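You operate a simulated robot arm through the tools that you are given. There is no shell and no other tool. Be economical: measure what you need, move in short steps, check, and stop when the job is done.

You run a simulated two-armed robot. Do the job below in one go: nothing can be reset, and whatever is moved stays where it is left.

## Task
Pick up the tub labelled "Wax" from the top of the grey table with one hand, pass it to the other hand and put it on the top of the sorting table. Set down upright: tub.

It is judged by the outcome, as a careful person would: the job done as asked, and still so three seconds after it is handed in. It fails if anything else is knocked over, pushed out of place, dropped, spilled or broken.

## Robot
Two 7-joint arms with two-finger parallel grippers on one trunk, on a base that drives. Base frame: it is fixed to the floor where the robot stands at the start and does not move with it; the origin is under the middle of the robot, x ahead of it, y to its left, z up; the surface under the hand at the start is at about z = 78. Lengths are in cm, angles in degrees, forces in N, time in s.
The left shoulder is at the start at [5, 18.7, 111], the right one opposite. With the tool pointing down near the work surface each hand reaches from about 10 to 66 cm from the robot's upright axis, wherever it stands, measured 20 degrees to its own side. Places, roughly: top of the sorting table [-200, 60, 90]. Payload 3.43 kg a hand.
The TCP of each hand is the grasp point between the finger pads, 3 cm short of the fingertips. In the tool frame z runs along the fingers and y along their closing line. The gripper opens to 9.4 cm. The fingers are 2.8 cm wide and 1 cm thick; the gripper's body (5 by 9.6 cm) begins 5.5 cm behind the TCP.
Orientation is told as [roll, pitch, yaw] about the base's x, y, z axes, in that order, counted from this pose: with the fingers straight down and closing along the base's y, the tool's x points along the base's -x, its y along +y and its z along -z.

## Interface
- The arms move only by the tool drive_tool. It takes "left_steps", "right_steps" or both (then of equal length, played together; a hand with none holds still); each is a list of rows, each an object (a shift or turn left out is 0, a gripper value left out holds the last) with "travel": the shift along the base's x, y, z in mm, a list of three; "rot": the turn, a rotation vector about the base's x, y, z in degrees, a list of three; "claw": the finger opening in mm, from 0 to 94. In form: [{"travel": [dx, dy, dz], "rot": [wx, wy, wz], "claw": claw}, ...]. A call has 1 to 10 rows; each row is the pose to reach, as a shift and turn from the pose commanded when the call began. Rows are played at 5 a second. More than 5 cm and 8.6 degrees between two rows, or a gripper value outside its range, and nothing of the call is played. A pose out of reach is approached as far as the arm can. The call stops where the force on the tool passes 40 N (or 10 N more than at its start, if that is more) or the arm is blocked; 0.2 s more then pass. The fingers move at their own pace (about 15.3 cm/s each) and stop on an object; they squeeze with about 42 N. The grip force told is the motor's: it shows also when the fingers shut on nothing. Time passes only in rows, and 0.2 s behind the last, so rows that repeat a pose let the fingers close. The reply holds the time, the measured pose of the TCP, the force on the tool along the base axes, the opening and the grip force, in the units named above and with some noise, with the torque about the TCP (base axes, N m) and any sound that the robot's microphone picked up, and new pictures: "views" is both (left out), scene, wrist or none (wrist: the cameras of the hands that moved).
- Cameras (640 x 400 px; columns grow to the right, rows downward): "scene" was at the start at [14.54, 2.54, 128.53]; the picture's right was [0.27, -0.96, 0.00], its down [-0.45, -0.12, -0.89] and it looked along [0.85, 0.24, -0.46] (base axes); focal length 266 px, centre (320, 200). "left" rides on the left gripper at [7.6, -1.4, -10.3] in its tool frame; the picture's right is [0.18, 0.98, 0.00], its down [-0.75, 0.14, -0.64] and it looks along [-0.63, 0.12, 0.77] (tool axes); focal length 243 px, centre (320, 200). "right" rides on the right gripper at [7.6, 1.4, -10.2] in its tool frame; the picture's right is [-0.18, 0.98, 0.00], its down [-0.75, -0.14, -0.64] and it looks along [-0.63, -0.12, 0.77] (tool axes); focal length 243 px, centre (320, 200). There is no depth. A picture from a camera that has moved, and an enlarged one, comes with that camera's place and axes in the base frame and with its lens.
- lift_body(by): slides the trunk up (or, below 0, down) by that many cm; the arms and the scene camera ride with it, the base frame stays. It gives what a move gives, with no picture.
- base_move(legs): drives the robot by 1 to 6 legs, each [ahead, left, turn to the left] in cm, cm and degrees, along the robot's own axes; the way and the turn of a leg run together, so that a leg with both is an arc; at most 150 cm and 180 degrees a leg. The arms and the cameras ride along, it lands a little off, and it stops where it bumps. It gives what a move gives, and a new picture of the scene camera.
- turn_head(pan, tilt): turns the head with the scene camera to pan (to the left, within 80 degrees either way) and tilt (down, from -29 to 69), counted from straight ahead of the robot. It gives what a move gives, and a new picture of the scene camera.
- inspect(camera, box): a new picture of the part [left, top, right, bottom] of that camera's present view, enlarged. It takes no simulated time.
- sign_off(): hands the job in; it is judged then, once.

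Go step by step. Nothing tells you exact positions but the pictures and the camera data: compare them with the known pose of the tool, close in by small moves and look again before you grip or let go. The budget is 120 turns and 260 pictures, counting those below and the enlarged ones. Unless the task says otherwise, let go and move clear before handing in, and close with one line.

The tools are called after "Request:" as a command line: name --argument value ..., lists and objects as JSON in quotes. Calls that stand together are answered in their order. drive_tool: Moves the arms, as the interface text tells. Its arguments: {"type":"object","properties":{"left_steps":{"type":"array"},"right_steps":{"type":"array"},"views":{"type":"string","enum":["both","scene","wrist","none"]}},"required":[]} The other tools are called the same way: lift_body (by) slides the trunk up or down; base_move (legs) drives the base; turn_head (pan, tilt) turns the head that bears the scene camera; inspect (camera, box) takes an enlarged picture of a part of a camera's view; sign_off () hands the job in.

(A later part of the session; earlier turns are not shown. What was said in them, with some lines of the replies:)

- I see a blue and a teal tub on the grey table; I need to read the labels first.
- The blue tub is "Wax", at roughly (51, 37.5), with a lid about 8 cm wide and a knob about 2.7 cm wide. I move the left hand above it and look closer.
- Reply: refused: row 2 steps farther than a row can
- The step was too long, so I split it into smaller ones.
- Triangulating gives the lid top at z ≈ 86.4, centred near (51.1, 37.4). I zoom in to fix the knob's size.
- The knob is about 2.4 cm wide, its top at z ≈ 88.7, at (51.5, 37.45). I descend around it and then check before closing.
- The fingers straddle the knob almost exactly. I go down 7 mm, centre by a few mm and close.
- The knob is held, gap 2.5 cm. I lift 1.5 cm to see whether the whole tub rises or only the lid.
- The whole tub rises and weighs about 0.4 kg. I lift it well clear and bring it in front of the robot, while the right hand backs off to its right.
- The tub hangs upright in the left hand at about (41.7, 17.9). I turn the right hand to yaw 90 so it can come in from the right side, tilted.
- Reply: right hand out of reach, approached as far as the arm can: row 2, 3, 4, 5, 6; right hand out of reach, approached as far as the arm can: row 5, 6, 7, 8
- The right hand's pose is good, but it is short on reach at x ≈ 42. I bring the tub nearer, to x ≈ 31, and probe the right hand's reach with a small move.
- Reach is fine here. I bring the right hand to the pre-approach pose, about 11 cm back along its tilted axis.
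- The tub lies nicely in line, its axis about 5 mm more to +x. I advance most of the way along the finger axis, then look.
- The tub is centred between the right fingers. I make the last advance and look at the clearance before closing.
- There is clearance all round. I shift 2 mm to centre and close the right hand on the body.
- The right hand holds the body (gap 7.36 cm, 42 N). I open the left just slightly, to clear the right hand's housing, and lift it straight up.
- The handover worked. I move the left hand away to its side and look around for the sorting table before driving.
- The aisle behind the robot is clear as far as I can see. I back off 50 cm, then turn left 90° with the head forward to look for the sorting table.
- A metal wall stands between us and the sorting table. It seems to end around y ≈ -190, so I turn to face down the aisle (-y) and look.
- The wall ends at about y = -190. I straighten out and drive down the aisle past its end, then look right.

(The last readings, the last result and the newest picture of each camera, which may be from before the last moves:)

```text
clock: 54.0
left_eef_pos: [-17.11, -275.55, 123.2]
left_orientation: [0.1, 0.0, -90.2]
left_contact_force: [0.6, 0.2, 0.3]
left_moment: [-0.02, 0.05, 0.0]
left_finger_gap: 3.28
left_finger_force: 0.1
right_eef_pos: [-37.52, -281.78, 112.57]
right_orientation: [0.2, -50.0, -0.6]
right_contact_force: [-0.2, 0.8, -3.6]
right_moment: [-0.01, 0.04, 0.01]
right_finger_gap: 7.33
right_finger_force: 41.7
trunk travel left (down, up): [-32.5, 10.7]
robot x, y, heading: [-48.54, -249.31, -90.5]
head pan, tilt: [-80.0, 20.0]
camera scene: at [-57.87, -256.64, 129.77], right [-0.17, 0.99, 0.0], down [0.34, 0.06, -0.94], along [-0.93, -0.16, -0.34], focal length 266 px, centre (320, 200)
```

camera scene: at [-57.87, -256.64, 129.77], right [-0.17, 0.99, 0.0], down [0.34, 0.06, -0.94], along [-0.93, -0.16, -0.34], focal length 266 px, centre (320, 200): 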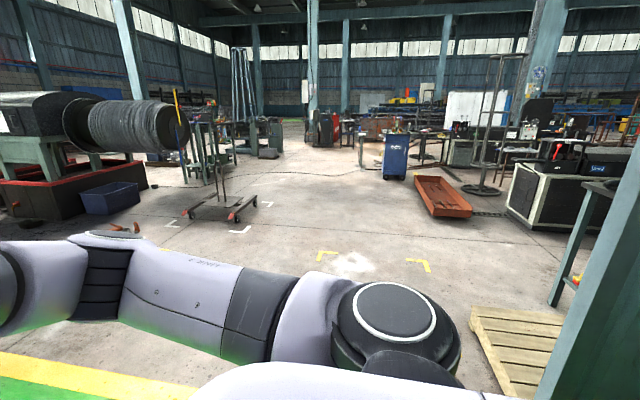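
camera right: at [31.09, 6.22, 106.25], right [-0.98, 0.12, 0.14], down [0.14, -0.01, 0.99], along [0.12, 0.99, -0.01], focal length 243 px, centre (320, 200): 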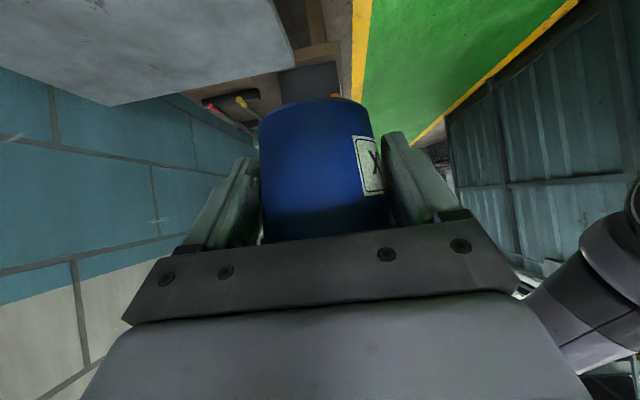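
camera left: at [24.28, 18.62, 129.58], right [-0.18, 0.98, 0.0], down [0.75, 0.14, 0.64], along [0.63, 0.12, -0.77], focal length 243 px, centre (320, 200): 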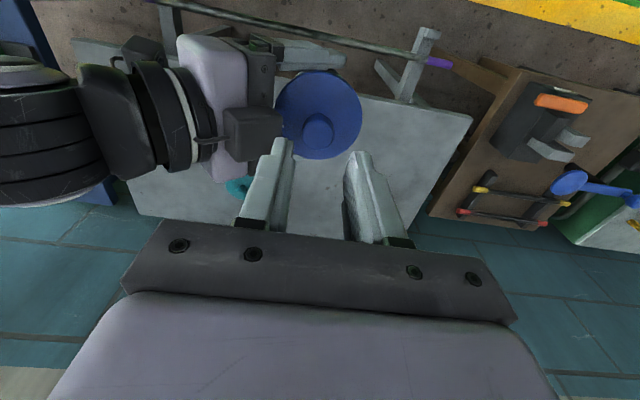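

Open floor beyond, with a pallet behind the wall's end. I turn to face -x and look right behind the wall.

Request:
base_move --legs '[[0, 0, -89.6], [100, 0, 0]]'

Request:
turn_head --pan -70 --tilt 20

```text
clock: 63.0
left_eef_pos: [-174.88, -283.92, 123.21]
left_orientation: [0.1, 0.0, -177.4]
left_contact_force: [0.0, 0.0, -0.1]
left_moment: [0.0, 0.02, -0.03]
left_finger_gap: 3.29
left_finger_force: 0.1
right_eef_pos: [-182.22, -264.01, 112.58]
right_orientation: [0.3, -50.0, -87.8]
right_contact_force: [-0.8, 0.3, -3.9]
right_moment: [0.03, -0.04, 0.0]
right_finger_gap: 7.31
right_finger_force: 41.4
trunk travel left (down, up): [-32.5, 10.7]
robot x, y, heading: [-150.06, -251.64, -177.4]
head pan, tilt: [-80.0, 20.0]
camera scene: at [-158.22, -242.43, 129.76], right [0.98, 0.22, 0.0], down [0.07, -0.33, -0.94], along [-0.2, 0.92, -0.34], focal length 266 px, centre (320, 200)
```

scene: 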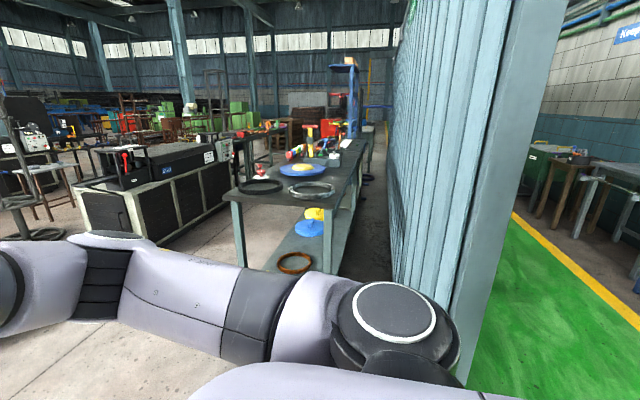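

```text
clock: 63.8
left_eef_pos: [-174.96, -283.98, 123.16]
left_orientation: [0.0, 0.0, -177.4]
left_contact_force: [0.1, 0.1, -0.3]
left_moment: [0.02, 0.0, -0.02]
left_finger_gap: 3.29
left_finger_force: 0.0
right_eef_pos: [-182.24, -263.95, 112.46]
right_orientation: [0.1, -50.0, -87.8]
right_contact_force: [-0.7, -0.1, -4.2]
right_moment: [0.02, 0.01, 0.03]
right_finger_gap: 7.3
right_finger_force: 42.4
trunk travel left (down, up): [-32.5, 10.7]
robot x, y, heading: [-150.21, -251.15, -177.4]
head pan, tilt: [-70.0, 20.0]
camera scene: at [-159.75, -242.91, 129.77], right [0.92, 0.38, 0.0], down [0.13, -0.32, -0.94], along [-0.36, 0.87, -0.34], focal length 266 px, centre (320, 200)
```

scene: 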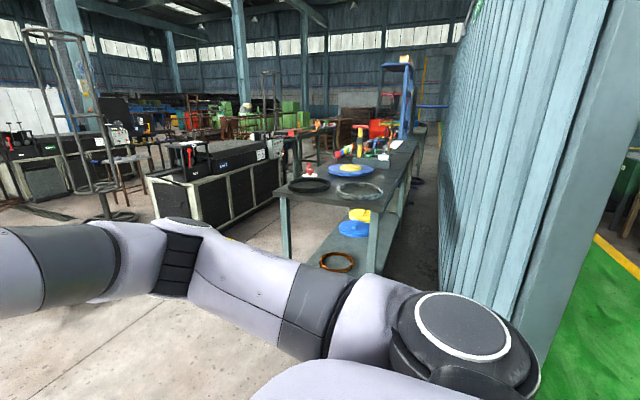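

A long bench stands behind the wall, near x ≈ -195. I zoom in to see which part is the sorting table at (-200, 60).

Request:
inspect --camera "scene" --box '[270, 50, 450, 220]'

```text
2.35 times, centred on (360, 135) of scene
camera zoom: at [-159.75, -242.91, 129.77], right [0.92, 0.38, 0.0], down [0.13, -0.32, -0.94], along [-0.36, 0.87, -0.34], focal length 626 px, centre (226, 353)
```

zoom: 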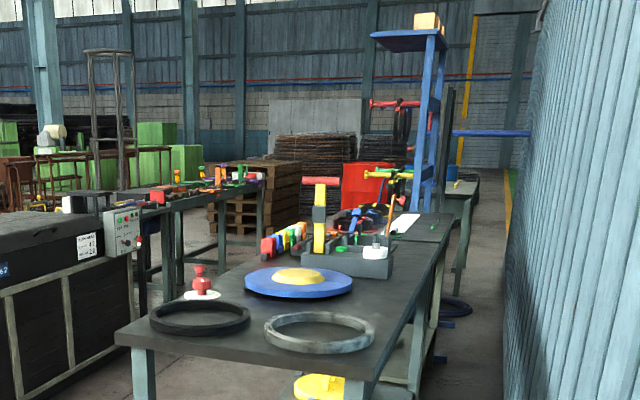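

The dark bench spans x ≈ -227 to -175 from y ≈ -142, and the sorting table seems to be its further section. I'll use the lane to its west (x ≈ -290), facing the bench and strafing sideways.

Request:
base_move --legs '[[138, -6, 0], [0, 0, 177.4]]'

Request:
turn_head --pan 75 --tilt 22

```text
clock: 78.1
left_eef_pos: [-265.37, -218.4, 123.15]
left_orientation: [0.0, 0.0, 2.0]
left_contact_force: [0.0, 0.3, -0.1]
left_moment: [-0.01, 0.02, 0.02]
left_finger_gap: 3.26
left_finger_force: 0.1
right_eef_pos: [-258.07, -238.28, 112.45]
right_orientation: [0.2, -50.0, 91.8]
right_contact_force: [0.1, 0.9, -3.0]
right_moment: [-0.03, 0.03, 0.03]
right_finger_gap: 7.31
right_finger_force: 41.9
trunk travel left (down, up): [-32.5, 10.7]
robot x, y, heading: [-290.4, -250.45, 2.0]
head pan, tilt: [-70.0, 20.0]
camera scene: at [-280.99, -258.94, 129.77], right [-0.93, -0.37, 0.0], down [-0.13, 0.32, -0.94], along [0.35, -0.87, -0.34], focal length 266 px, centre (320, 200)
```

scene: 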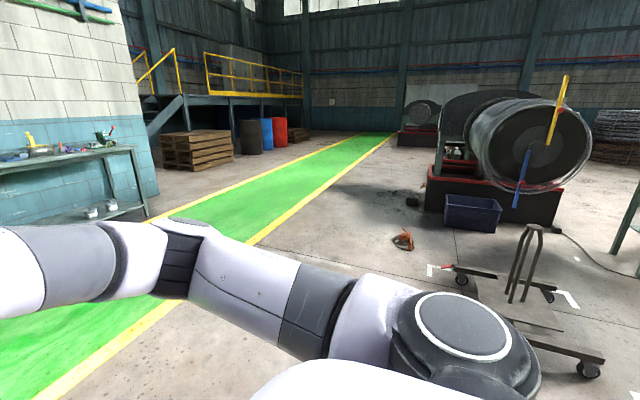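

```text
clock: 80.4
left_eef_pos: [-265.31, -218.36, 123.27]
left_orientation: [0.0, 0.0, 1.9]
left_contact_force: [-0.8, 0.9, -0.4]
left_moment: [-0.02, 0.06, -0.02]
left_finger_gap: 3.28
left_finger_force: 0.1
right_eef_pos: [-258.19, -238.41, 112.55]
right_orientation: [0.2, -50.0, 91.7]
right_contact_force: [0.3, 0.2, -3.1]
right_moment: [-0.02, 0.04, -0.01]
right_finger_gap: 7.29
right_finger_force: 42.6
trunk travel left (down, up): [-32.5, 10.7]
robot x, y, heading: [-290.19, -250.41, 1.9]
head pan, tilt: [75.0, 22.0]
camera scene: at [-282.39, -241.27, 129.44], right [0.97, -0.23, 0.0], down [-0.08, -0.37, -0.93], along [0.21, 0.9, -0.37], focal length 266 px, centre (320, 200)
```

scene: 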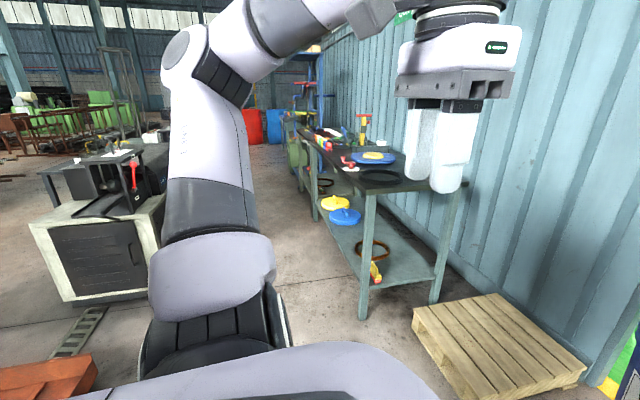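

The lane is clear. I check the grip on the tub and strafe left alongside the bench.

Request:
inspect --camera "right" --box '[160, 50, 480, 250]'

Request:
base_move --legs '[[0, 0, -1.9], [0, 130, 0]]'

```text
2.00 times, centred on (320, 150) of right
camera zoom: at [-259.09, -251.18, 113.23], right [-0.99, 0.09, 0.14], down [0.14, 0.0, 0.99], along [0.09, 1.0, -0.01], focal length 485 px, centre (320, 300)
```

zoom: 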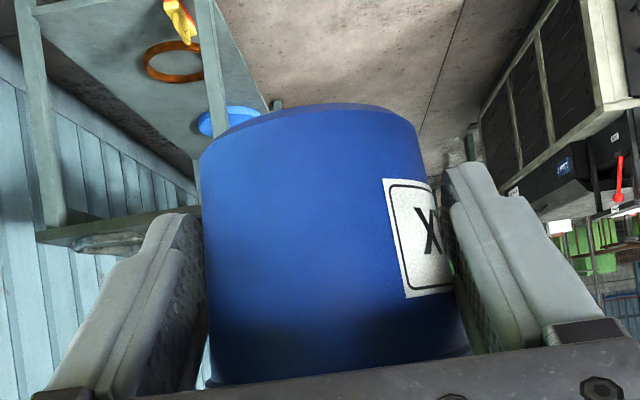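

```text
clock: 92.4
left_eef_pos: [-264.29, -88.9, 123.21]
left_orientation: [0.0, 0.1, 0.1]
left_contact_force: [0.4, -0.7, 0.2]
left_moment: [0.01, -0.02, 0.01]
left_finger_gap: 3.33
left_finger_force: 0.0
right_eef_pos: [-257.81, -109.03, 112.48]
right_orientation: [0.2, -49.8, 89.8]
right_contact_force: [1.2, 0.3, -3.4]
right_moment: [0.0, -0.01, -0.02]
right_finger_gap: 7.28
right_finger_force: 42.1
trunk travel left (down, up): [-32.5, 10.7]
robot x, y, heading: [-290.29, -120.3, -0.2]
head pan, tilt: [75.0, 22.0]
camera scene: at [-282.21, -111.2, 129.44], right [0.97, -0.26, 0.0], down [-0.1, -0.36, -0.93], along [0.24, 0.9, -0.37], focal length 266 px, centre (320, 200)
```

scene: 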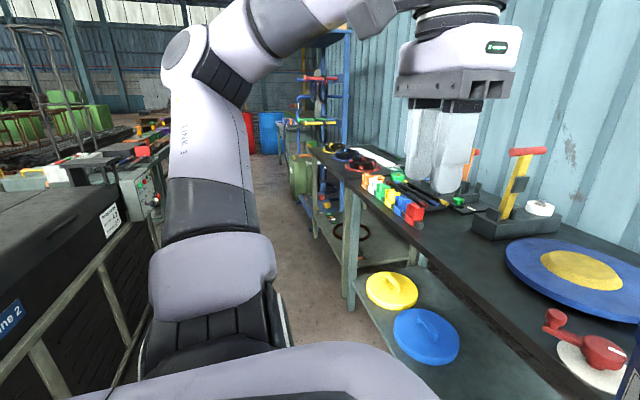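

The next table begins beyond the colour blocks. I strafe on another 110 cm.

Request:
base_move --legs '[[0, 110, 0]]'

Request:
turn_head --pan 40 --tilt 30

```text
clock: 102.3
left_eef_pos: [-267.3, 21.49, 123.13]
left_orientation: [0.0, 0.1, 2.1]
left_contact_force: [0.0, 0.2, -0.2]
left_moment: [0.03, 0.0, 0.03]
left_finger_gap: 3.3
left_finger_force: 0.1
right_eef_pos: [-260.11, 1.39, 112.5]
right_orientation: [0.2, -50.0, 91.7]
right_contact_force: [0.0, 0.2, -3.1]
right_moment: [-0.04, -0.02, 0.02]
right_finger_gap: 7.26
right_finger_force: 41.9
trunk travel left (down, up): [-32.5, 10.7]
robot x, y, heading: [-292.41, -10.84, 2.1]
head pan, tilt: [75.0, 22.0]
camera scene: at [-284.4, -1.55, 129.44], right [0.97, -0.23, 0.0], down [-0.08, -0.37, -0.93], along [0.21, 0.9, -0.37], focal length 266 px, centre (320, 200)
```

scene: 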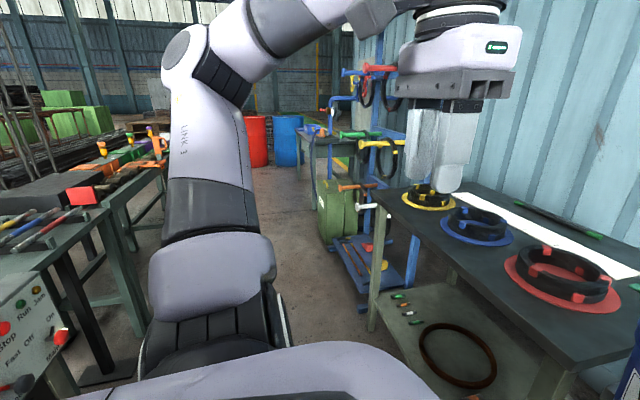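

```text
clock: 103.3
left_eef_pos: [-267.27, 21.32, 123.17]
left_orientation: [0.0, 0.0, 2.1]
left_contact_force: [0.2, -0.1, -0.2]
left_moment: [0.01, 0.0, -0.04]
left_finger_gap: 3.28
left_finger_force: 0.1
right_eef_pos: [-260.18, 1.36, 112.5]
right_orientation: [0.2, -49.9, 91.6]
right_contact_force: [0.4, -0.3, -3.3]
right_moment: [-0.01, -0.02, 0.0]
right_finger_gap: 7.27
right_finger_force: 42.3
trunk travel left (down, up): [-32.5, 10.7]
robot x, y, heading: [-292.64, -10.91, 1.8]
head pan, tilt: [40.0, 30.0]
camera scene: at [-279.78, -4.55, 128.16], right [0.67, -0.74, 0.0], down [-0.37, -0.33, -0.87], along [0.64, 0.58, -0.5], focal length 266 px, centre (320, 200)
```

scene: 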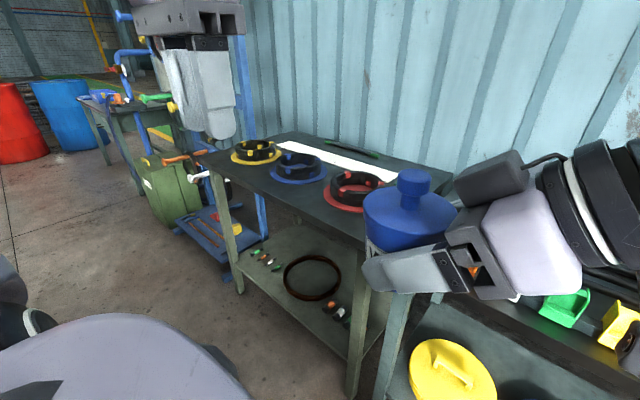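

This is the sorting table: front edge x ≈ -240, y ≈ 15–95, with three coloured rings. There is a free spot at its front between the blue and red rings. I turn the hand to point forward, so its body stays off the table when placing.

Request:
drive_tool --right_steps '[{"travel": [10, -15, 0]}, {"travel": [20, -30, 0], "rot": [0, 0, -7]}, {"travel": [35, -50, 0], "rot": [0, 0, -14]}, {"travel": [50, -70, 0], "rot": [0, 0, -21]}, {"travel": [65, -90, 0], "rot": [0, 0, -28]}, {"travel": [80, -110, 0], "rot": [0, 0, -35]}, {"travel": [90, -120, 0], "rot": [0, 0, -42]}, {"travel": [90, -120, 0], "rot": [0, 0, -42]}]' --views "scene"

```text
clock: 105.1
left_eef_pos: [-267.38, 21.46, 123.14]
left_orientation: [-0.1, -0.1, 2.0]
left_contact_force: [-0.3, 0.0, -1.1]
left_moment: [-0.01, 0.0, 0.03]
left_finger_gap: 3.31
left_finger_force: 0.1
right_eef_pos: [-251.04, -10.6, 112.55]
right_orientation: [0.2, -49.9, 49.6]
right_contact_force: [-0.2, 0.5, -2.7]
right_moment: [-0.04, 0.06, 0.01]
right_finger_gap: 7.27
right_finger_force: 41.8
right hand out of reach, approached as far as the arm can: row 1
trunk travel left (down, up): [-32.5, 10.7]
robot x, y, heading: [-292.44, -10.99, 2.0]
head pan, tilt: [40.0, 30.0]
camera scene: at [-279.77, -4.56, 128.16], right [0.67, -0.74, 0.0], down [-0.37, -0.33, -0.87], along [0.64, 0.58, -0.5], focal length 266 px, centre (320, 200)
```

scene: 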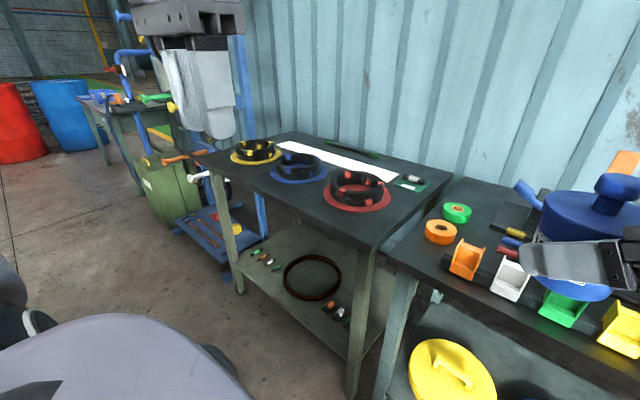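

Now I see the whole table: front edge x ≈ -239, red disk centre (-221.5, 33), blue (-222, 58). The target for the tub is about (-233.7, 46). I finish turning the hand to point straight ahead.

Request:
drive_tool --right_steps '[{"travel": [5, -5, 0], "rot": [0, 0, -7]}, {"travel": [10, -10, 0], "rot": [0, 0, -14]}, {"travel": [15, -15, 0], "rot": [0, 0, -21]}, {"travel": [20, -20, 0], "rot": [0, 0, -28]}, {"travel": [20, -20, 0], "rot": [0, 0, -35]}, {"travel": [20, -20, 0], "rot": [0, 0, -42]}, {"travel": [20, -20, 0], "rot": [0, 0, -47.5]}, {"travel": [20, -20, 0], "rot": [0, 0, -47.5]}]' --views "wrist"

Request:
base_move --legs '[[0, 0, -2], [0, 65, 0]]'

Request:
turn_head --pan 10 --tilt 38

```text
clock: 106.9
left_eef_pos: [-267.37, 21.35, 123.21]
left_orientation: [0.1, 0.0, 2.1]
left_contact_force: [0.5, -0.5, -0.4]
left_moment: [-0.01, 0.01, 0.03]
left_finger_gap: 3.29
left_finger_force: 0.1
right_eef_pos: [-249.16, -12.7, 112.4]
right_orientation: [0.1, -49.9, 2.0]
right_contact_force: [0.3, 0.1, -3.5]
right_moment: [-0.03, 0.05, -0.01]
right_finger_gap: 7.28
right_finger_force: 41.7
trunk travel left (down, up): [-32.5, 10.7]
robot x, y, heading: [-292.36, -10.78, 2.2]
head pan, tilt: [40.0, 30.0]
camera right: at [-261.85, -11.79, 113.14], right [0.08, 0.99, 0.14], down [0.0, -0.14, 0.99], along [1.0, -0.08, -0.01], focal length 243 px, centre (320, 200)
```

right: 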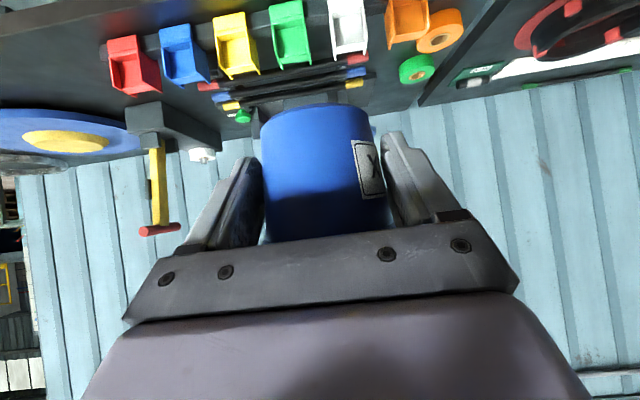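

```text
clock: 113.6
left_eef_pos: [-265.86, 87.04, 123.19]
left_orientation: [0.0, 0.0, -0.2]
left_contact_force: [0.1, -0.7, -0.1]
left_moment: [0.01, 0.0, -0.01]
left_finger_gap: 3.31
left_finger_force: 0.0
right_eef_pos: [-249.04, 52.44, 112.4]
right_orientation: [0.2, -49.9, 0.0]
right_contact_force: [-0.2, 0.7, -3.2]
right_moment: [0.01, 0.04, 0.03]
right_finger_gap: 7.27
right_finger_force: 42.2
trunk travel left (down, up): [-32.5, 10.7]
robot x, y, heading: [-292.33, 55.67, -0.3]
head pan, tilt: [40.0, 30.0]
camera scene: at [-279.38, 61.65, 128.16], right [0.64, -0.77, 0.0], down [-0.38, -0.32, -0.87], along [0.67, 0.55, -0.5], focal length 266 px, centre (320, 200)
```

scene: 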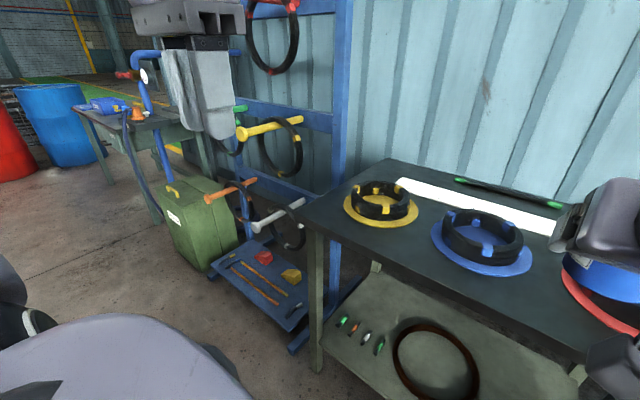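

```text
clock: 114.5
left_eef_pos: [-265.82, 87.16, 123.22]
left_orientation: [0.0, 0.0, -0.2]
left_contact_force: [-0.1, 0.3, -0.6]
left_moment: [0.01, -0.03, 0.02]
left_finger_gap: 3.32
left_finger_force: 0.0
right_eef_pos: [-248.96, 52.33, 112.39]
right_orientation: [0.2, -50.0, 0.0]
right_contact_force: [0.2, 0.7, -3.0]
right_moment: [-0.01, 0.07, 0.02]
right_finger_gap: 7.29
right_finger_force: 42.0
trunk travel left (down, up): [-32.5, 10.7]
robot x, y, heading: [-292.11, 55.79, -0.0]
head pan, tilt: [10.0, 38.0]
camera scene: at [-277.83, 57.32, 126.92], right [0.17, -0.99, 0.0], down [-0.61, -0.11, -0.79], along [0.78, 0.13, -0.62], focal length 266 px, centre (320, 200)
```

scene: 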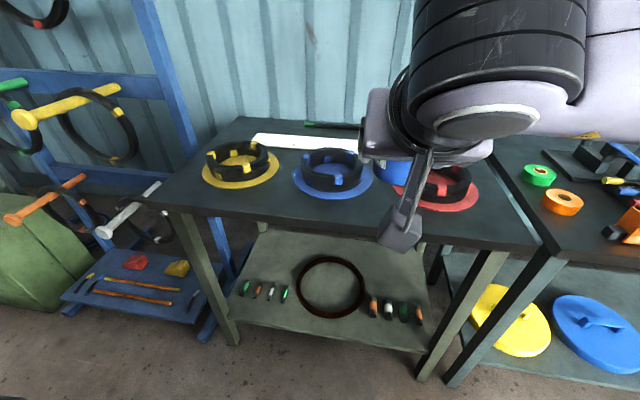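

Cross-checking the two views puts the table top at z ≈ 87, front edge x ≈ -235.5, blue disk (-217, 64), red (-217, 36.6). The target is (-230, 50.3); I drive 9 cm closer and move above it, still high.

Request:
base_move --legs '[[9, 0, 0]]'

Request:
drive_tool --right_steps '[{"travel": [35, -8, 0]}, {"travel": [70, -16, -10]}, {"travel": [92, -20, -40]}, {"travel": [92, -20, -80]}, {"travel": [92, -20, -110]}, {"travel": [92, -20, -110]}]' --views "both"

```text
clock: 115.6
left_eef_pos: [-257.22, 87.1, 123.2]
left_orientation: [0.1, 0.0, -0.1]
left_contact_force: [0.1, -0.7, -0.9]
left_moment: [-0.02, 0.05, 0.0]
left_finger_gap: 3.28
left_finger_force: 0.1
right_eef_pos: [-240.28, 52.51, 112.37]
right_orientation: [0.1, -49.9, 0.0]
right_contact_force: [0.7, 0.4, -4.6]
right_moment: [-0.01, 0.08, 0.01]
right_finger_gap: 7.29
right_finger_force: 42.1
trunk travel left (down, up): [-32.5, 10.7]
robot x, y, heading: [-283.36, 55.78, -0.1]
head pan, tilt: [10.0, 38.0]
camera scene: at [-269.07, 57.29, 126.91], right [0.17, -0.99, 0.0], down [-0.61, -0.1, -0.79], along [0.78, 0.13, -0.62], focal length 266 px, centre (320, 200)
```

scene: 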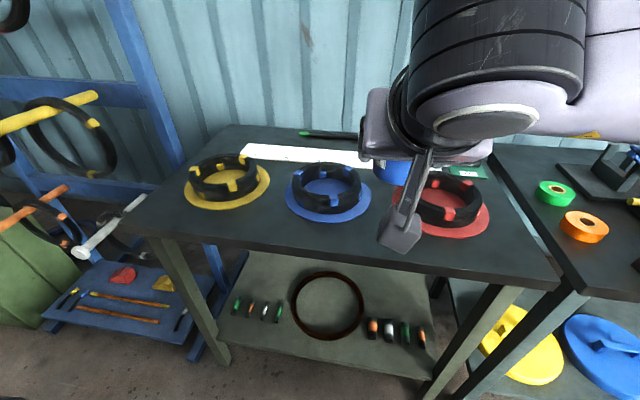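

```text
clock: 117.0
left_eef_pos: [-257.22, 87.07, 123.22]
left_orientation: [0.0, 0.1, -0.1]
left_contact_force: [0.2, -0.4, 0.6]
left_moment: [0.04, 0.0, -0.05]
left_finger_gap: 3.28
left_finger_force: 0.0
right_eef_pos: [-231.2, 50.21, 101.55]
right_orientation: [0.2, -49.9, 0.1]
right_contact_force: [0.6, 0.3, -3.5]
right_moment: [0.0, 0.02, 0.0]
right_finger_gap: 7.23
right_finger_force: 41.6
trunk travel left (down, up): [-32.5, 10.7]
robot x, y, heading: [-283.31, 55.65, -0.2]
head pan, tilt: [10.0, 38.0]
camera scene: at [-269.16, 57.3, 126.92], right [0.17, -0.99, 0.0], down [-0.61, -0.1, -0.79], along [0.78, 0.13, -0.62], focal length 266 px, centre (320, 200)
camera right: at [-243.99, 51.56, 102.24], right [0.12, 0.98, 0.14], down [-0.01, -0.14, 0.99], along [0.99, -0.11, -0.01], focal length 243 px, centre (320, 200)
```

scene: 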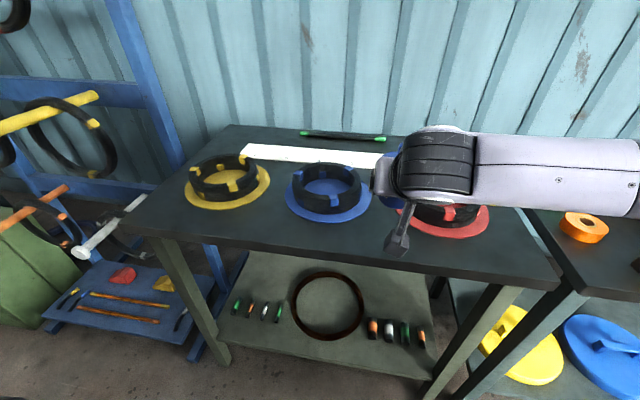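
right: 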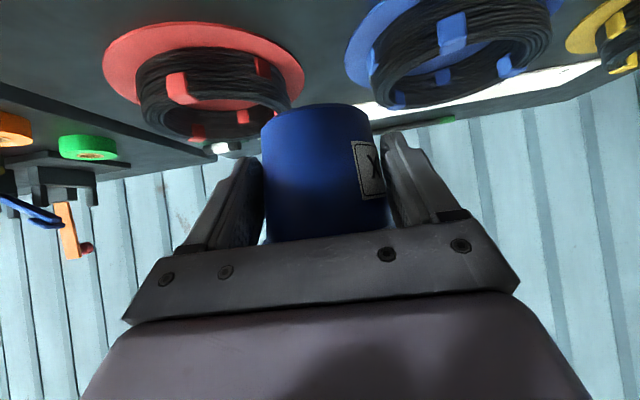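

The wrist view confirms the gap: red disk's edge at y ≈ 48.5, blue's at 53.4, both further back, so the spot in front is free. I shift 8 mm in and lower to about 2 cm above the table.

Request:
drive_tool --right_steps '[{"travel": [8, 5, -30]}, {"travel": [8, 5, -60]}, {"travel": [8, 5, -80]}, {"travel": [8, 5, -80]}]' --views "both"

Request:
inspect --camera "scene" --box '[280, 120, 520, 290]'

```text
clock: 118.0
left_eef_pos: [-257.25, 87.09, 123.29]
left_orientation: [0.1, 0.0, -0.1]
left_contact_force: [-0.3, 0.0, -0.9]
left_moment: [-0.01, 0.02, 0.02]
left_finger_gap: 3.27
left_finger_force: 0.0
right_eef_pos: [-230.35, 50.87, 93.43]
right_orientation: [0.1, -50.0, -0.1]
right_contact_force: [0.1, 0.0, -3.2]
right_moment: [-0.02, 0.05, 0.01]
right_finger_gap: 7.26
right_finger_force: 41.8
trunk travel left (down, up): [-32.5, 10.7]
robot x, y, heading: [-283.47, 55.74, -0.0]
head pan, tilt: [10.0, 38.0]
camera scene: at [-269.15, 57.29, 126.92], right [0.17, -0.99, 0.0], down [-0.61, -0.1, -0.79], along [0.78, 0.13, -0.62], focal length 266 px, centre (320, 200)
camera right: at [-243.16, 52.08, 94.15], right [0.12, 0.98, 0.14], down [-0.01, -0.14, 0.99], along [0.99, -0.11, -0.01], focal length 243 px, centre (320, 200)
```

scene: 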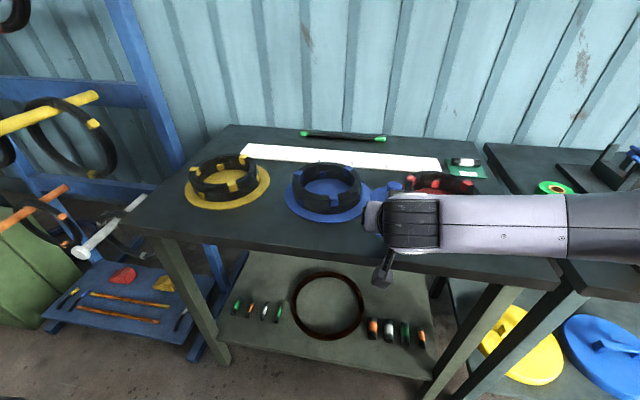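
right: 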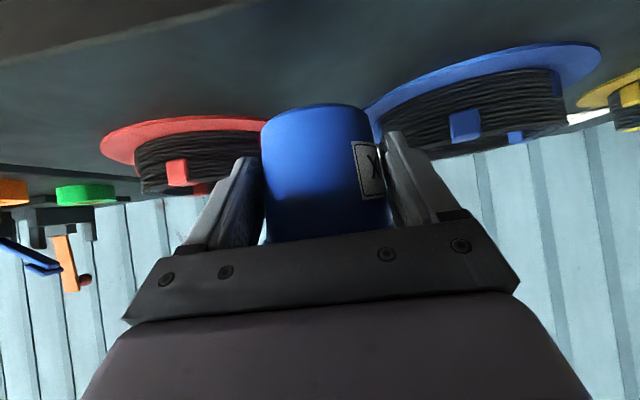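

```text
2.35 times, centred on (400, 205) of scene
camera zoom: at [-269.15, 57.29, 126.92], right [0.17, -0.99, 0.0], down [-0.61, -0.1, -0.79], along [0.78, 0.13, -0.62], focal length 626 px, centre (132, 188)
```

zoom: 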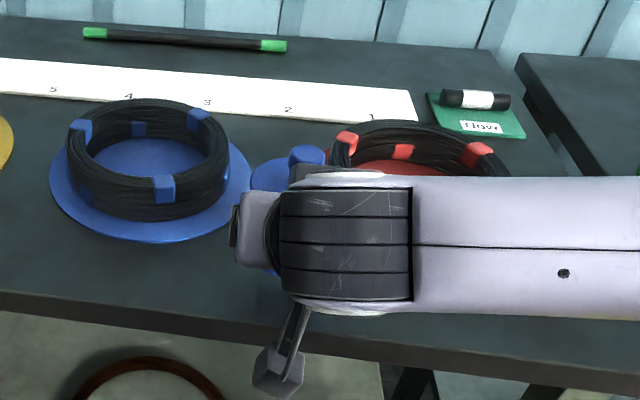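

About 2–3 cm remain, with clear space around. I lower in small steps while watching the force.

Request:
drive_tool --right_steps '[{"travel": [0, 0, -8]}, {"travel": [0, 0, -14]}, {"travel": [0, 0, -18]}, {"travel": [0, 0, -18]}]' --views "wrist"

```text
clock: 119.0
left_eef_pos: [-257.26, 87.03, 123.23]
left_orientation: [-0.1, 0.0, 0.0]
left_contact_force: [-0.7, 0.0, 0.4]
left_moment: [-0.02, -0.01, 0.0]
left_finger_gap: 3.29
left_finger_force: 0.0
right_eef_pos: [-230.41, 50.78, 91.67]
right_orientation: [0.2, -49.9, 0.1]
right_contact_force: [0.5, -0.4, -2.9]
right_moment: [0.01, 0.05, 0.03]
right_finger_gap: 7.27
right_finger_force: 42.2
trunk travel left (down, up): [-32.5, 10.7]
robot x, y, heading: [-283.37, 55.99, -0.2]
head pan, tilt: [10.0, 38.0]
camera right: at [-243.06, 52.13, 92.39], right [0.12, 0.98, 0.14], down [-0.01, -0.14, 0.99], along [0.99, -0.12, -0.01], focal length 243 px, centre (320, 200)
```

right: 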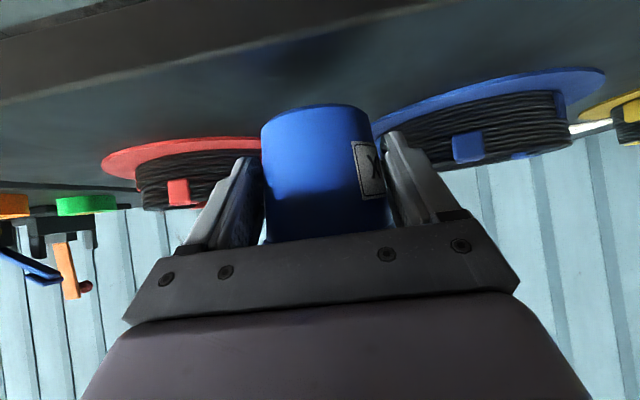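

About 1 cm is left. I keep lowering in small increments.

Request:
drive_tool --right_steps '[{"travel": [0, 0, -2]}, {"travel": [0, 0, -4]}, {"travel": [0, 0, -5]}, {"travel": [0, 0, -5]}]' --views "none"

Request:
inspect --camera "right" --box '[220, 40, 420, 240]'

```text
clock: 120.0
left_eef_pos: [-257.33, 87.11, 123.09]
left_orientation: [-0.1, 0.0, -0.1]
left_contact_force: [-0.2, 0.0, 0.1]
left_moment: [0.02, 0.0, -0.03]
left_finger_gap: 3.29
left_finger_force: 0.1
right_eef_pos: [-230.49, 50.97, 91.1]
right_orientation: [0.2, -49.8, 0.1]
right_contact_force: [-0.1, -0.1, -2.8]
right_moment: [-0.01, 0.02, -0.01]
right_finger_gap: 7.26
right_finger_force: 41.8
trunk travel left (down, up): [-32.5, 10.7]
robot x, y, heading: [-283.08, 56.14, -0.2]
head pan, tilt: [10.0, 38.0]
```

```text
2.00 times, centred on (320, 140) of right
camera zoom: at [-243.17, 52.18, 91.88], right [0.12, 0.98, 0.14], down [-0.01, -0.14, 0.99], along [0.99, -0.11, -0.01], focal length 485 px, centre (320, 320)
```

zoom: 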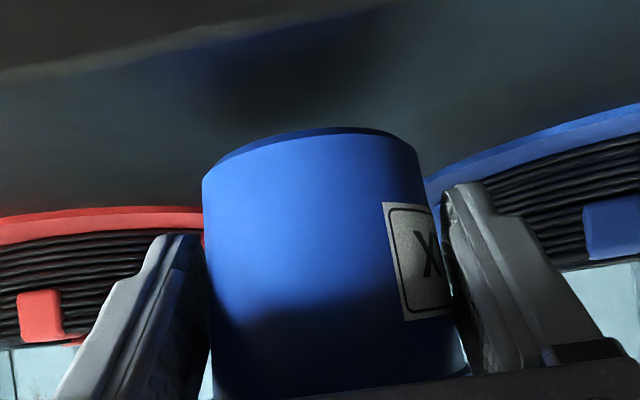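

Not in contact yet. I lower further in 1–2 mm increments.

Request:
drive_tool --right_steps '[{"travel": [0, 0, -2]}, {"travel": [0, 0, -3]}, {"travel": [0, 0, -3]}]' --views "none"

Request:
drive_tool --right_steps '[{"travel": [0, 0, -1]}, {"travel": [0, 0, -2]}, {"travel": [0, 0, -2]}]' --views "none"

```text
clock: 120.8
left_eef_pos: [-257.24, 87.05, 123.12]
left_orientation: [0.0, 0.0, 0.0]
left_contact_force: [-0.2, -0.8, -0.1]
left_moment: [0.0, 0.01, -0.01]
left_finger_gap: 3.29
left_finger_force: 0.1
right_eef_pos: [-230.3, 50.9, 90.67]
right_orientation: [0.1, -49.9, 0.0]
right_contact_force: [0.7, -0.4, -3.5]
right_moment: [-0.01, 0.02, -0.02]
right_finger_gap: 7.24
right_finger_force: 41.9
trunk travel left (down, up): [-32.5, 10.7]
robot x, y, heading: [-283.23, 56.05, -0.4]
head pan, tilt: [10.0, 38.0]
```

```text
clock: 121.6
left_eef_pos: [-257.25, 87.13, 123.27]
left_orientation: [0.0, 0.0, -0.1]
left_contact_force: [-0.5, -1.1, -0.6]
left_moment: [0.02, 0.0, -0.01]
left_finger_gap: 3.29
left_finger_force: 0.1
right_eef_pos: [-230.51, 50.95, 90.72]
right_orientation: [0.2, -49.9, 0.0]
right_contact_force: [0.1, -0.4, -2.8]
right_moment: [-0.02, 0.03, -0.04]
right_finger_gap: 7.26
right_finger_force: 42.2
trunk travel left (down, up): [-32.5, 10.7]
robot x, y, heading: [-283.55, 55.78, -0.2]
head pan, tilt: [10.0, 38.0]
```

Still no contact; the force remains at the tub's weight. I go on.

Request:
drive_tool --right_steps '[{"travel": [0, 0, -1]}, {"travel": [0, 0, -2]}, {"travel": [0, 0, -2]}]' --views "none"

Request:
drive_tool --right_steps '[{"travel": [0, 0, -1]}, {"travel": [0, 0, -2]}, {"travel": [0, 0, -2]}]' --views "wrist"

```text
clock: 122.4
left_eef_pos: [-257.13, 87.09, 123.22]
left_orientation: [0.0, -0.1, -0.1]
left_contact_force: [-0.9, -0.5, 0.2]
left_moment: [0.01, 0.01, 0.0]
left_finger_gap: 3.31
left_finger_force: 0.0
right_eef_pos: [-230.4, 50.92, 90.48]
right_orientation: [0.2, -49.8, 0.0]
right_contact_force: [-0.5, 0.0, -3.9]
right_moment: [-0.03, 0.08, 0.01]
right_finger_gap: 7.25
right_finger_force: 42.1
trunk travel left (down, up): [-32.5, 10.7]
robot x, y, heading: [-283.55, 55.75, -0.0]
head pan, tilt: [10.0, 38.0]
```

```text
clock: 123.2
left_eef_pos: [-257.19, 87.05, 123.26]
left_orientation: [0.1, 0.0, -0.1]
left_contact_force: [0.1, 0.4, 0.1]
left_moment: [-0.01, 0.02, 0.0]
left_finger_gap: 3.31
left_finger_force: 0.0
right_eef_pos: [-230.38, 50.94, 90.22]
right_orientation: [0.2, -49.8, 0.0]
right_contact_force: [0.5, -0.2, -3.4]
right_moment: [-0.05, 0.06, -0.01]
right_finger_gap: 7.22
right_finger_force: 41.7
trunk travel left (down, up): [-32.5, 10.7]
robot x, y, heading: [-283.88, 55.65, -0.5]
head pan, tilt: [10.0, 38.0]
camera right: at [-243.11, 52.25, 90.97], right [0.12, 0.98, 0.14], down [-0.01, -0.14, 0.99], along [0.99, -0.11, -0.01], focal length 243 px, centre (320, 200)
```

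right: 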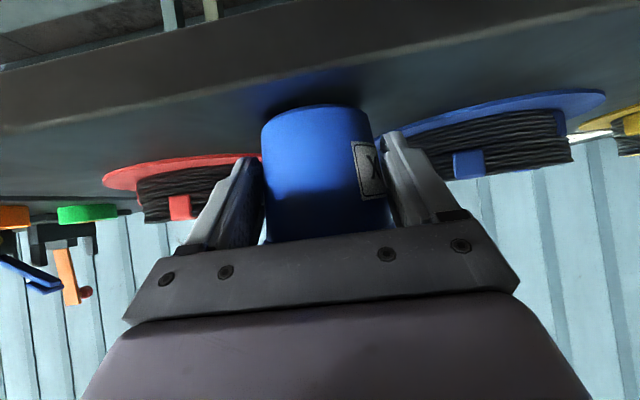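

The contact shadow is right at the tub's base; contact is imminent. I lower 2 mm at a time.

Request:
drive_tool --right_steps '[{"travel": [0, 0, -1]}, {"travel": [0, 0, -2]}, {"travel": [0, 0, -2]}]' --views "none"

Request:
drive_tool --right_steps '[{"travel": [0, 0, -1]}, {"travel": [0, 0, -2]}, {"travel": [0, 0, -2]}]' --views "none"

```text
clock: 124.0
left_eef_pos: [-257.22, 87.04, 123.14]
left_orientation: [0.0, 0.0, -0.1]
left_contact_force: [-0.6, -0.9, -0.2]
left_moment: [-0.01, 0.04, 0.01]
left_finger_gap: 3.3
left_finger_force: 0.1
right_eef_pos: [-230.46, 50.81, 90.12]
right_orientation: [0.3, -49.9, -0.1]
right_contact_force: [-0.3, -0.5, -3.2]
right_moment: [0.02, 0.04, -0.04]
right_finger_gap: 7.26
right_finger_force: 42.4
trunk travel left (down, up): [-32.5, 10.7]
robot x, y, heading: [-283.38, 55.65, -0.3]
head pan, tilt: [10.0, 38.0]
```

```text
clock: 124.8
left_eef_pos: [-257.32, 87.08, 123.32]
left_orientation: [0.0, 0.0, -0.2]
left_contact_force: [1.1, 0.7, -0.5]
left_moment: [0.0, -0.01, -0.01]
left_finger_gap: 3.3
left_finger_force: 0.1
right_eef_pos: [-230.48, 50.91, 89.71]
right_orientation: [0.1, -50.1, 0.1]
right_contact_force: [2.2, -0.5, 2.1]
right_moment: [-0.1, -0.25, 0.0]
right_finger_gap: 7.22
right_finger_force: 41.7
trunk travel left (down, up): [-32.5, 10.7]
robot x, y, heading: [-283.5, 55.18, -0.3]
head pan, tilt: [10.0, 38.0]
```

Contact: the vertical force went from -3.2 to +2.1 N. I check that the tub is upright and flush.

Request:
inspect --camera "right" --box '[220, 60, 420, 240]'

Request:
turn_head --pan -5 --tilt 45

```text
2.22 times, centred on (320, 150) of right
camera zoom: at [-243.14, 52.23, 90.55], right [0.11, 0.98, 0.14], down [-0.01, -0.14, 0.99], along [0.99, -0.11, -0.01], focal length 539 px, centre (320, 311)
```

zoom: 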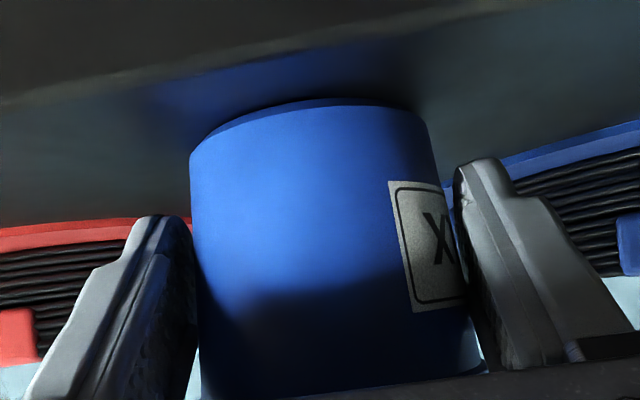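

```text
clock: 125.6
left_eef_pos: [-257.31, 87.1, 123.26]
left_orientation: [0.0, -0.1, 0.0]
left_contact_force: [-0.8, -0.3, 0.6]
left_moment: [-0.01, 0.02, -0.02]
left_finger_gap: 3.3
left_finger_force: 0.0
right_eef_pos: [-230.47, 51.02, 89.86]
right_orientation: [0.2, -50.2, 0.0]
right_contact_force: [2.2, -1.1, 5.3]
right_moment: [-0.12, -0.4, 0.02]
right_finger_gap: 7.24
right_finger_force: 42.2
trunk travel left (down, up): [-32.5, 10.7]
robot x, y, heading: [-283.39, 55.62, -0.4]
head pan, tilt: [-5.0, 45.0]
camera scene: at [-269.6, 55.1, 125.91], right [-0.09, -1.0, 0.0], down [-0.7, 0.06, -0.71], along [0.7, -0.06, -0.71], focal length 266 px, centre (320, 200)
```

scene: 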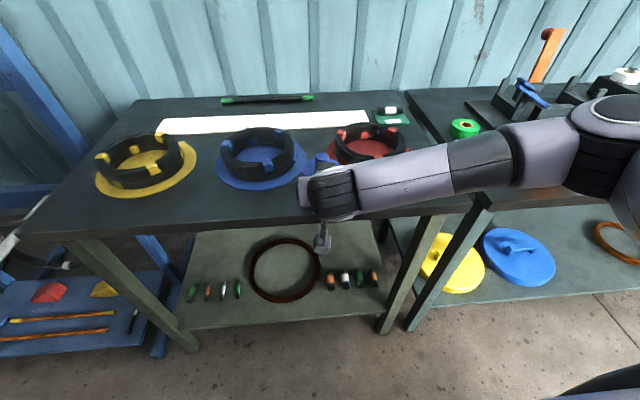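

The torque suggests the far edge touched first, so the tilt is tiny. I lower 2 mm more so that it seats flat, then check.

Request:
drive_tool --right_steps '[{"travel": [0, 0, -1]}, {"travel": [0, 0, -2]}, {"travel": [0, 0, -2]}]' --views "none"

Request:
inspect --camera "right" --box '[250, 80, 390, 160]'

```text
clock: 126.4
left_eef_pos: [-257.42, 87.12, 123.22]
left_orientation: [0.0, -0.1, 0.0]
left_contact_force: [0.3, -0.4, 0.0]
left_moment: [-0.03, 0.03, 0.0]
left_finger_gap: 3.31
left_finger_force: 0.0
right_eef_pos: [-230.51, 50.94, 89.83]
right_orientation: [0.3, -50.2, 0.0]
right_contact_force: [-1.7, -0.2, 15.7]
right_moment: [-0.24, -0.68, -0.12]
right_finger_gap: 7.2
right_finger_force: 42.5
trunk travel left (down, up): [-32.5, 10.7]
robot x, y, heading: [-283.48, 55.92, 0.1]
head pan, tilt: [-5.0, 45.0]
```

```text
4.57 times, centred on (320, 120) of right
camera zoom: at [-243.21, 52.24, 90.48], right [0.11, 0.98, 0.14], down [-0.01, -0.14, 0.99], along [0.99, -0.11, -0.01], focal length 1109 px, centre (320, 566)
```

zoom: 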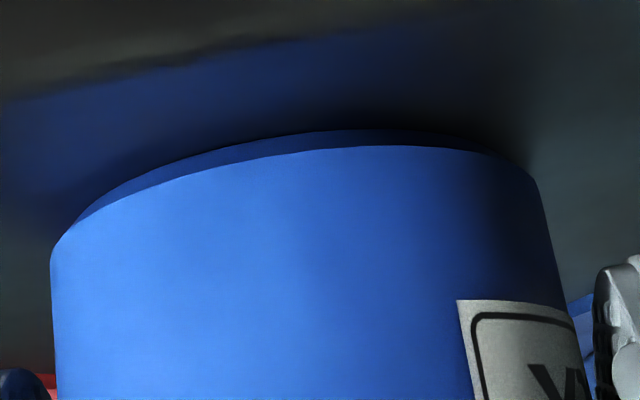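

The far edge still carries the load. I ease off 2 mm and tip the hand 3° to level the tub.

Request:
drive_tool --right_steps '[{"travel": [0, 0, 1]}, {"travel": [0, 0, 1], "rot": [0, -1.5, 0]}, {"travel": [0, 0, 1], "rot": [0, -3, 0]}, {"travel": [0, 0, 1], "rot": [0, -3, 0]}]' --views "none"

Request:
inspect --camera "right" --box '[250, 80, 390, 160]'

```text
clock: 127.4
left_eef_pos: [-257.48, 87.05, 123.33]
left_orientation: [0.0, -0.2, -0.1]
left_contact_force: [-0.4, -0.4, -0.8]
left_moment: [0.0, -0.02, 0.03]
left_finger_gap: 3.3
left_finger_force: 0.1
right_eef_pos: [-230.52, 50.98, 89.72]
right_orientation: [0.3, -53.0, 0.1]
right_contact_force: [-6.8, -0.2, 17.4]
right_moment: [0.12, 0.55, 0.02]
right_finger_gap: 7.16
right_finger_force: 41.6
trunk travel left (down, up): [-32.5, 10.7]
robot x, y, heading: [-283.46, 55.76, 0.1]
head pan, tilt: [-5.0, 45.0]
```

```text
4.57 times, centred on (320, 120) of right
camera zoom: at [-243.33, 52.31, 89.77], right [0.11, 0.98, 0.15], down [-0.06, -0.14, 0.99], along [0.99, -0.11, 0.04], focal length 1109 px, centre (320, 566)
```

zoom: 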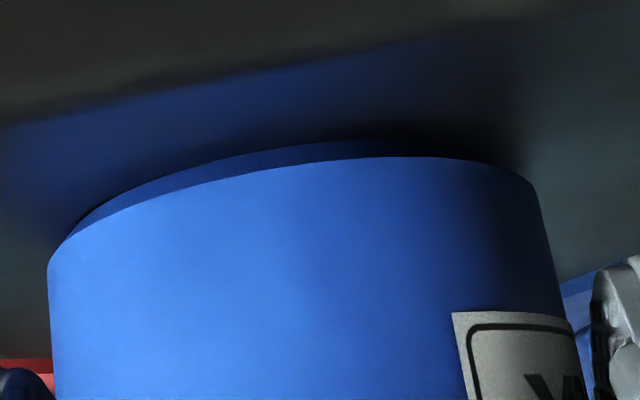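

The moment flipped, so level lies in between. I go back 1.4°, ease up 1 mm, and check that the load is small before releasing.

Request:
drive_tool --right_steps '[{"travel": [0, 0, 1], "rot": [0, 1.4, 0]}, {"travel": [0, 0, 1.5], "rot": [0, 1.4, 0]}, {"travel": [0, 0, 1.5], "rot": [0, 1.4, 0]}]' --views "none"

```text
clock: 128.2
left_eef_pos: [-257.31, 87.15, 123.1]
left_orientation: [0.1, -0.1, -0.1]
left_contact_force: [0.6, 0.4, -0.2]
left_moment: [-0.02, -0.04, 0.03]
left_finger_gap: 3.3
left_finger_force: 0.1
right_eef_pos: [-230.43, 51.0, 89.62]
right_orientation: [0.0, -51.4, 0.1]
right_contact_force: [-1.1, 3.2, 2.1]
right_moment: [0.2, -0.16, 0.14]
right_finger_gap: 7.17
right_finger_force: 41.6
trunk travel left (down, up): [-32.5, 10.7]
robot x, y, heading: [-283.65, 55.5, -0.3]
head pan, tilt: [-5.0, 45.0]
```

The load is light and the moment near zero: the tub is seated. I open the right hand gradually and look.

Request:
drive_tool --right_steps '[{"claw": 76}, {"claw": 82}, {"claw": 90}, {"claw": 90}]' --views "both"

```text
clock: 129.2
left_eef_pos: [-257.29, 87.11, 123.16]
left_orientation: [0.0, 0.0, -0.2]
left_contact_force: [-0.1, 0.5, 0.3]
left_moment: [0.02, -0.01, 0.02]
left_finger_gap: 3.3
left_finger_force: 0.0
right_eef_pos: [-230.46, 50.98, 89.82]
right_orientation: [0.2, -51.6, 0.1]
right_contact_force: [-0.8, 0.5, 0.2]
right_moment: [-0.02, 0.0, -0.02]
right_finger_gap: 9.01
right_finger_force: 0.0
trunk travel left (down, up): [-32.5, 10.7]
robot x, y, heading: [-283.35, 55.66, -0.2]
head pan, tilt: [-5.0, 45.0]
camera scene: at [-269.58, 55.09, 125.9], right [-0.09, -1.0, 0.0], down [-0.7, 0.06, -0.71], along [0.7, -0.06, -0.71], focal length 266 px, centre (320, 200)
camera right: at [-243.13, 52.25, 90.19], right [0.11, 0.98, 0.15], down [-0.03, -0.14, 0.99], along [0.99, -0.11, 0.02], focal length 243 px, centre (320, 200)
```

scene: 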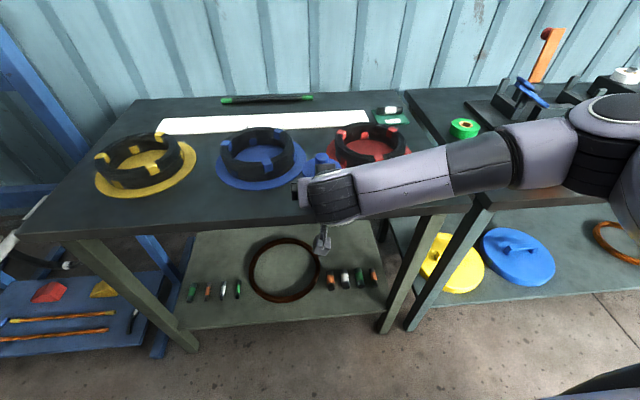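
right: 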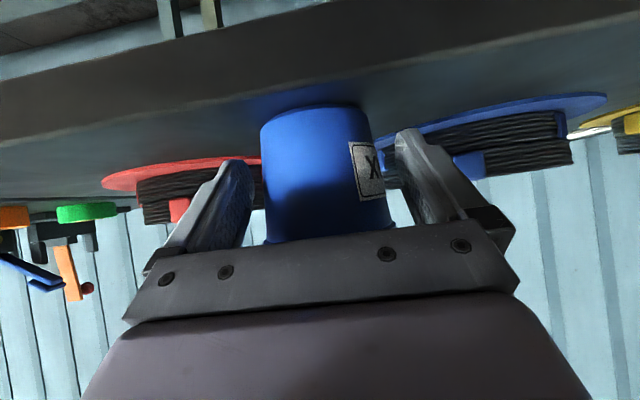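

The tub stands free. I retreat along the finger axis, nudging 3 mm to -y so that both fingers clear.

Request:
drive_tool --right_steps '[{"travel": [0, -3, 0], "claw": 94}, {"travel": [-16, -3, 12]}, {"travel": [-35, -3, 28]}, {"travel": [-60, -3, 48]}, {"travel": [-90, -3, 75]}, {"travel": [-120, -10, 100]}, {"travel": [-130, -50, 110]}, {"travel": [-130, -90, 120]}, {"travel": [-130, -90, 120]}]' --views "scene"

Request:
inspect --camera "scene" --box '[220, 110, 420, 250]'

```text
clock: 131.2
left_eef_pos: [-257.32, 87.22, 123.09]
left_orientation: [0.0, 0.0, -0.1]
left_contact_force: [-0.2, -0.4, 0.0]
left_moment: [-0.01, -0.01, 0.04]
left_finger_gap: 3.29
left_finger_force: 0.0
right_eef_pos: [-243.34, 42.06, 101.8]
right_orientation: [0.1, -51.4, 0.1]
right_contact_force: [-1.0, 0.6, -0.9]
right_moment: [0.03, 0.0, 0.03]
right_finger_gap: 9.4
right_finger_force: 0.0
trunk travel left (down, up): [-32.5, 10.7]
robot x, y, heading: [-283.37, 55.69, -0.3]
head pan, tilt: [-5.0, 45.0]
camera scene: at [-269.58, 55.12, 125.9], right [-0.09, -1.0, 0.0], down [-0.7, 0.06, -0.71], along [0.7, -0.06, -0.71], focal length 266 px, centre (320, 200)
```

scene: 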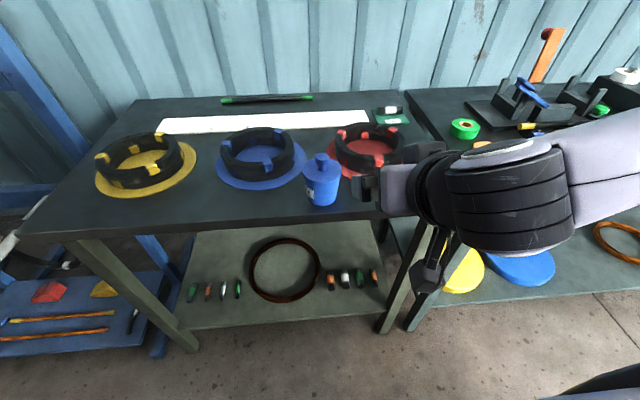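

```text
2.86 times, centred on (320, 180) of scene
camera zoom: at [-269.58, 55.12, 125.9], right [-0.09, -1.0, 0.0], down [-0.7, 0.06, -0.71], along [0.7, -0.06, -0.71], focal length 760 px, centre (320, 257)
```

zoom: 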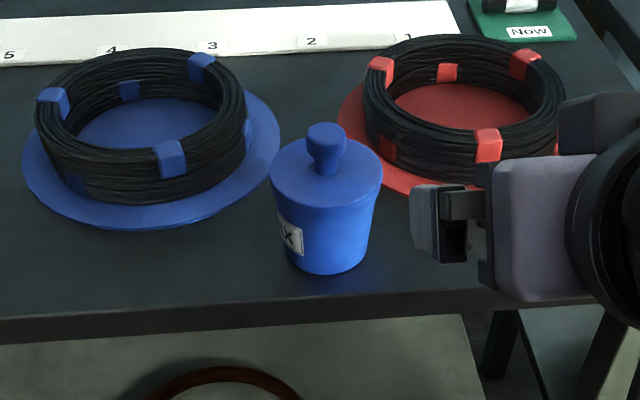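

The Wax tub stands upright and free on the sorting table, clear of the rings, and both hands are empty and away from it. I hand it in.

Request:
sign_off

```text
The job is handed in.
```

The Wax tub was picked up with the left hand, passed to the right hand and set upright on the sorting table; nothing else appears to have been touched.
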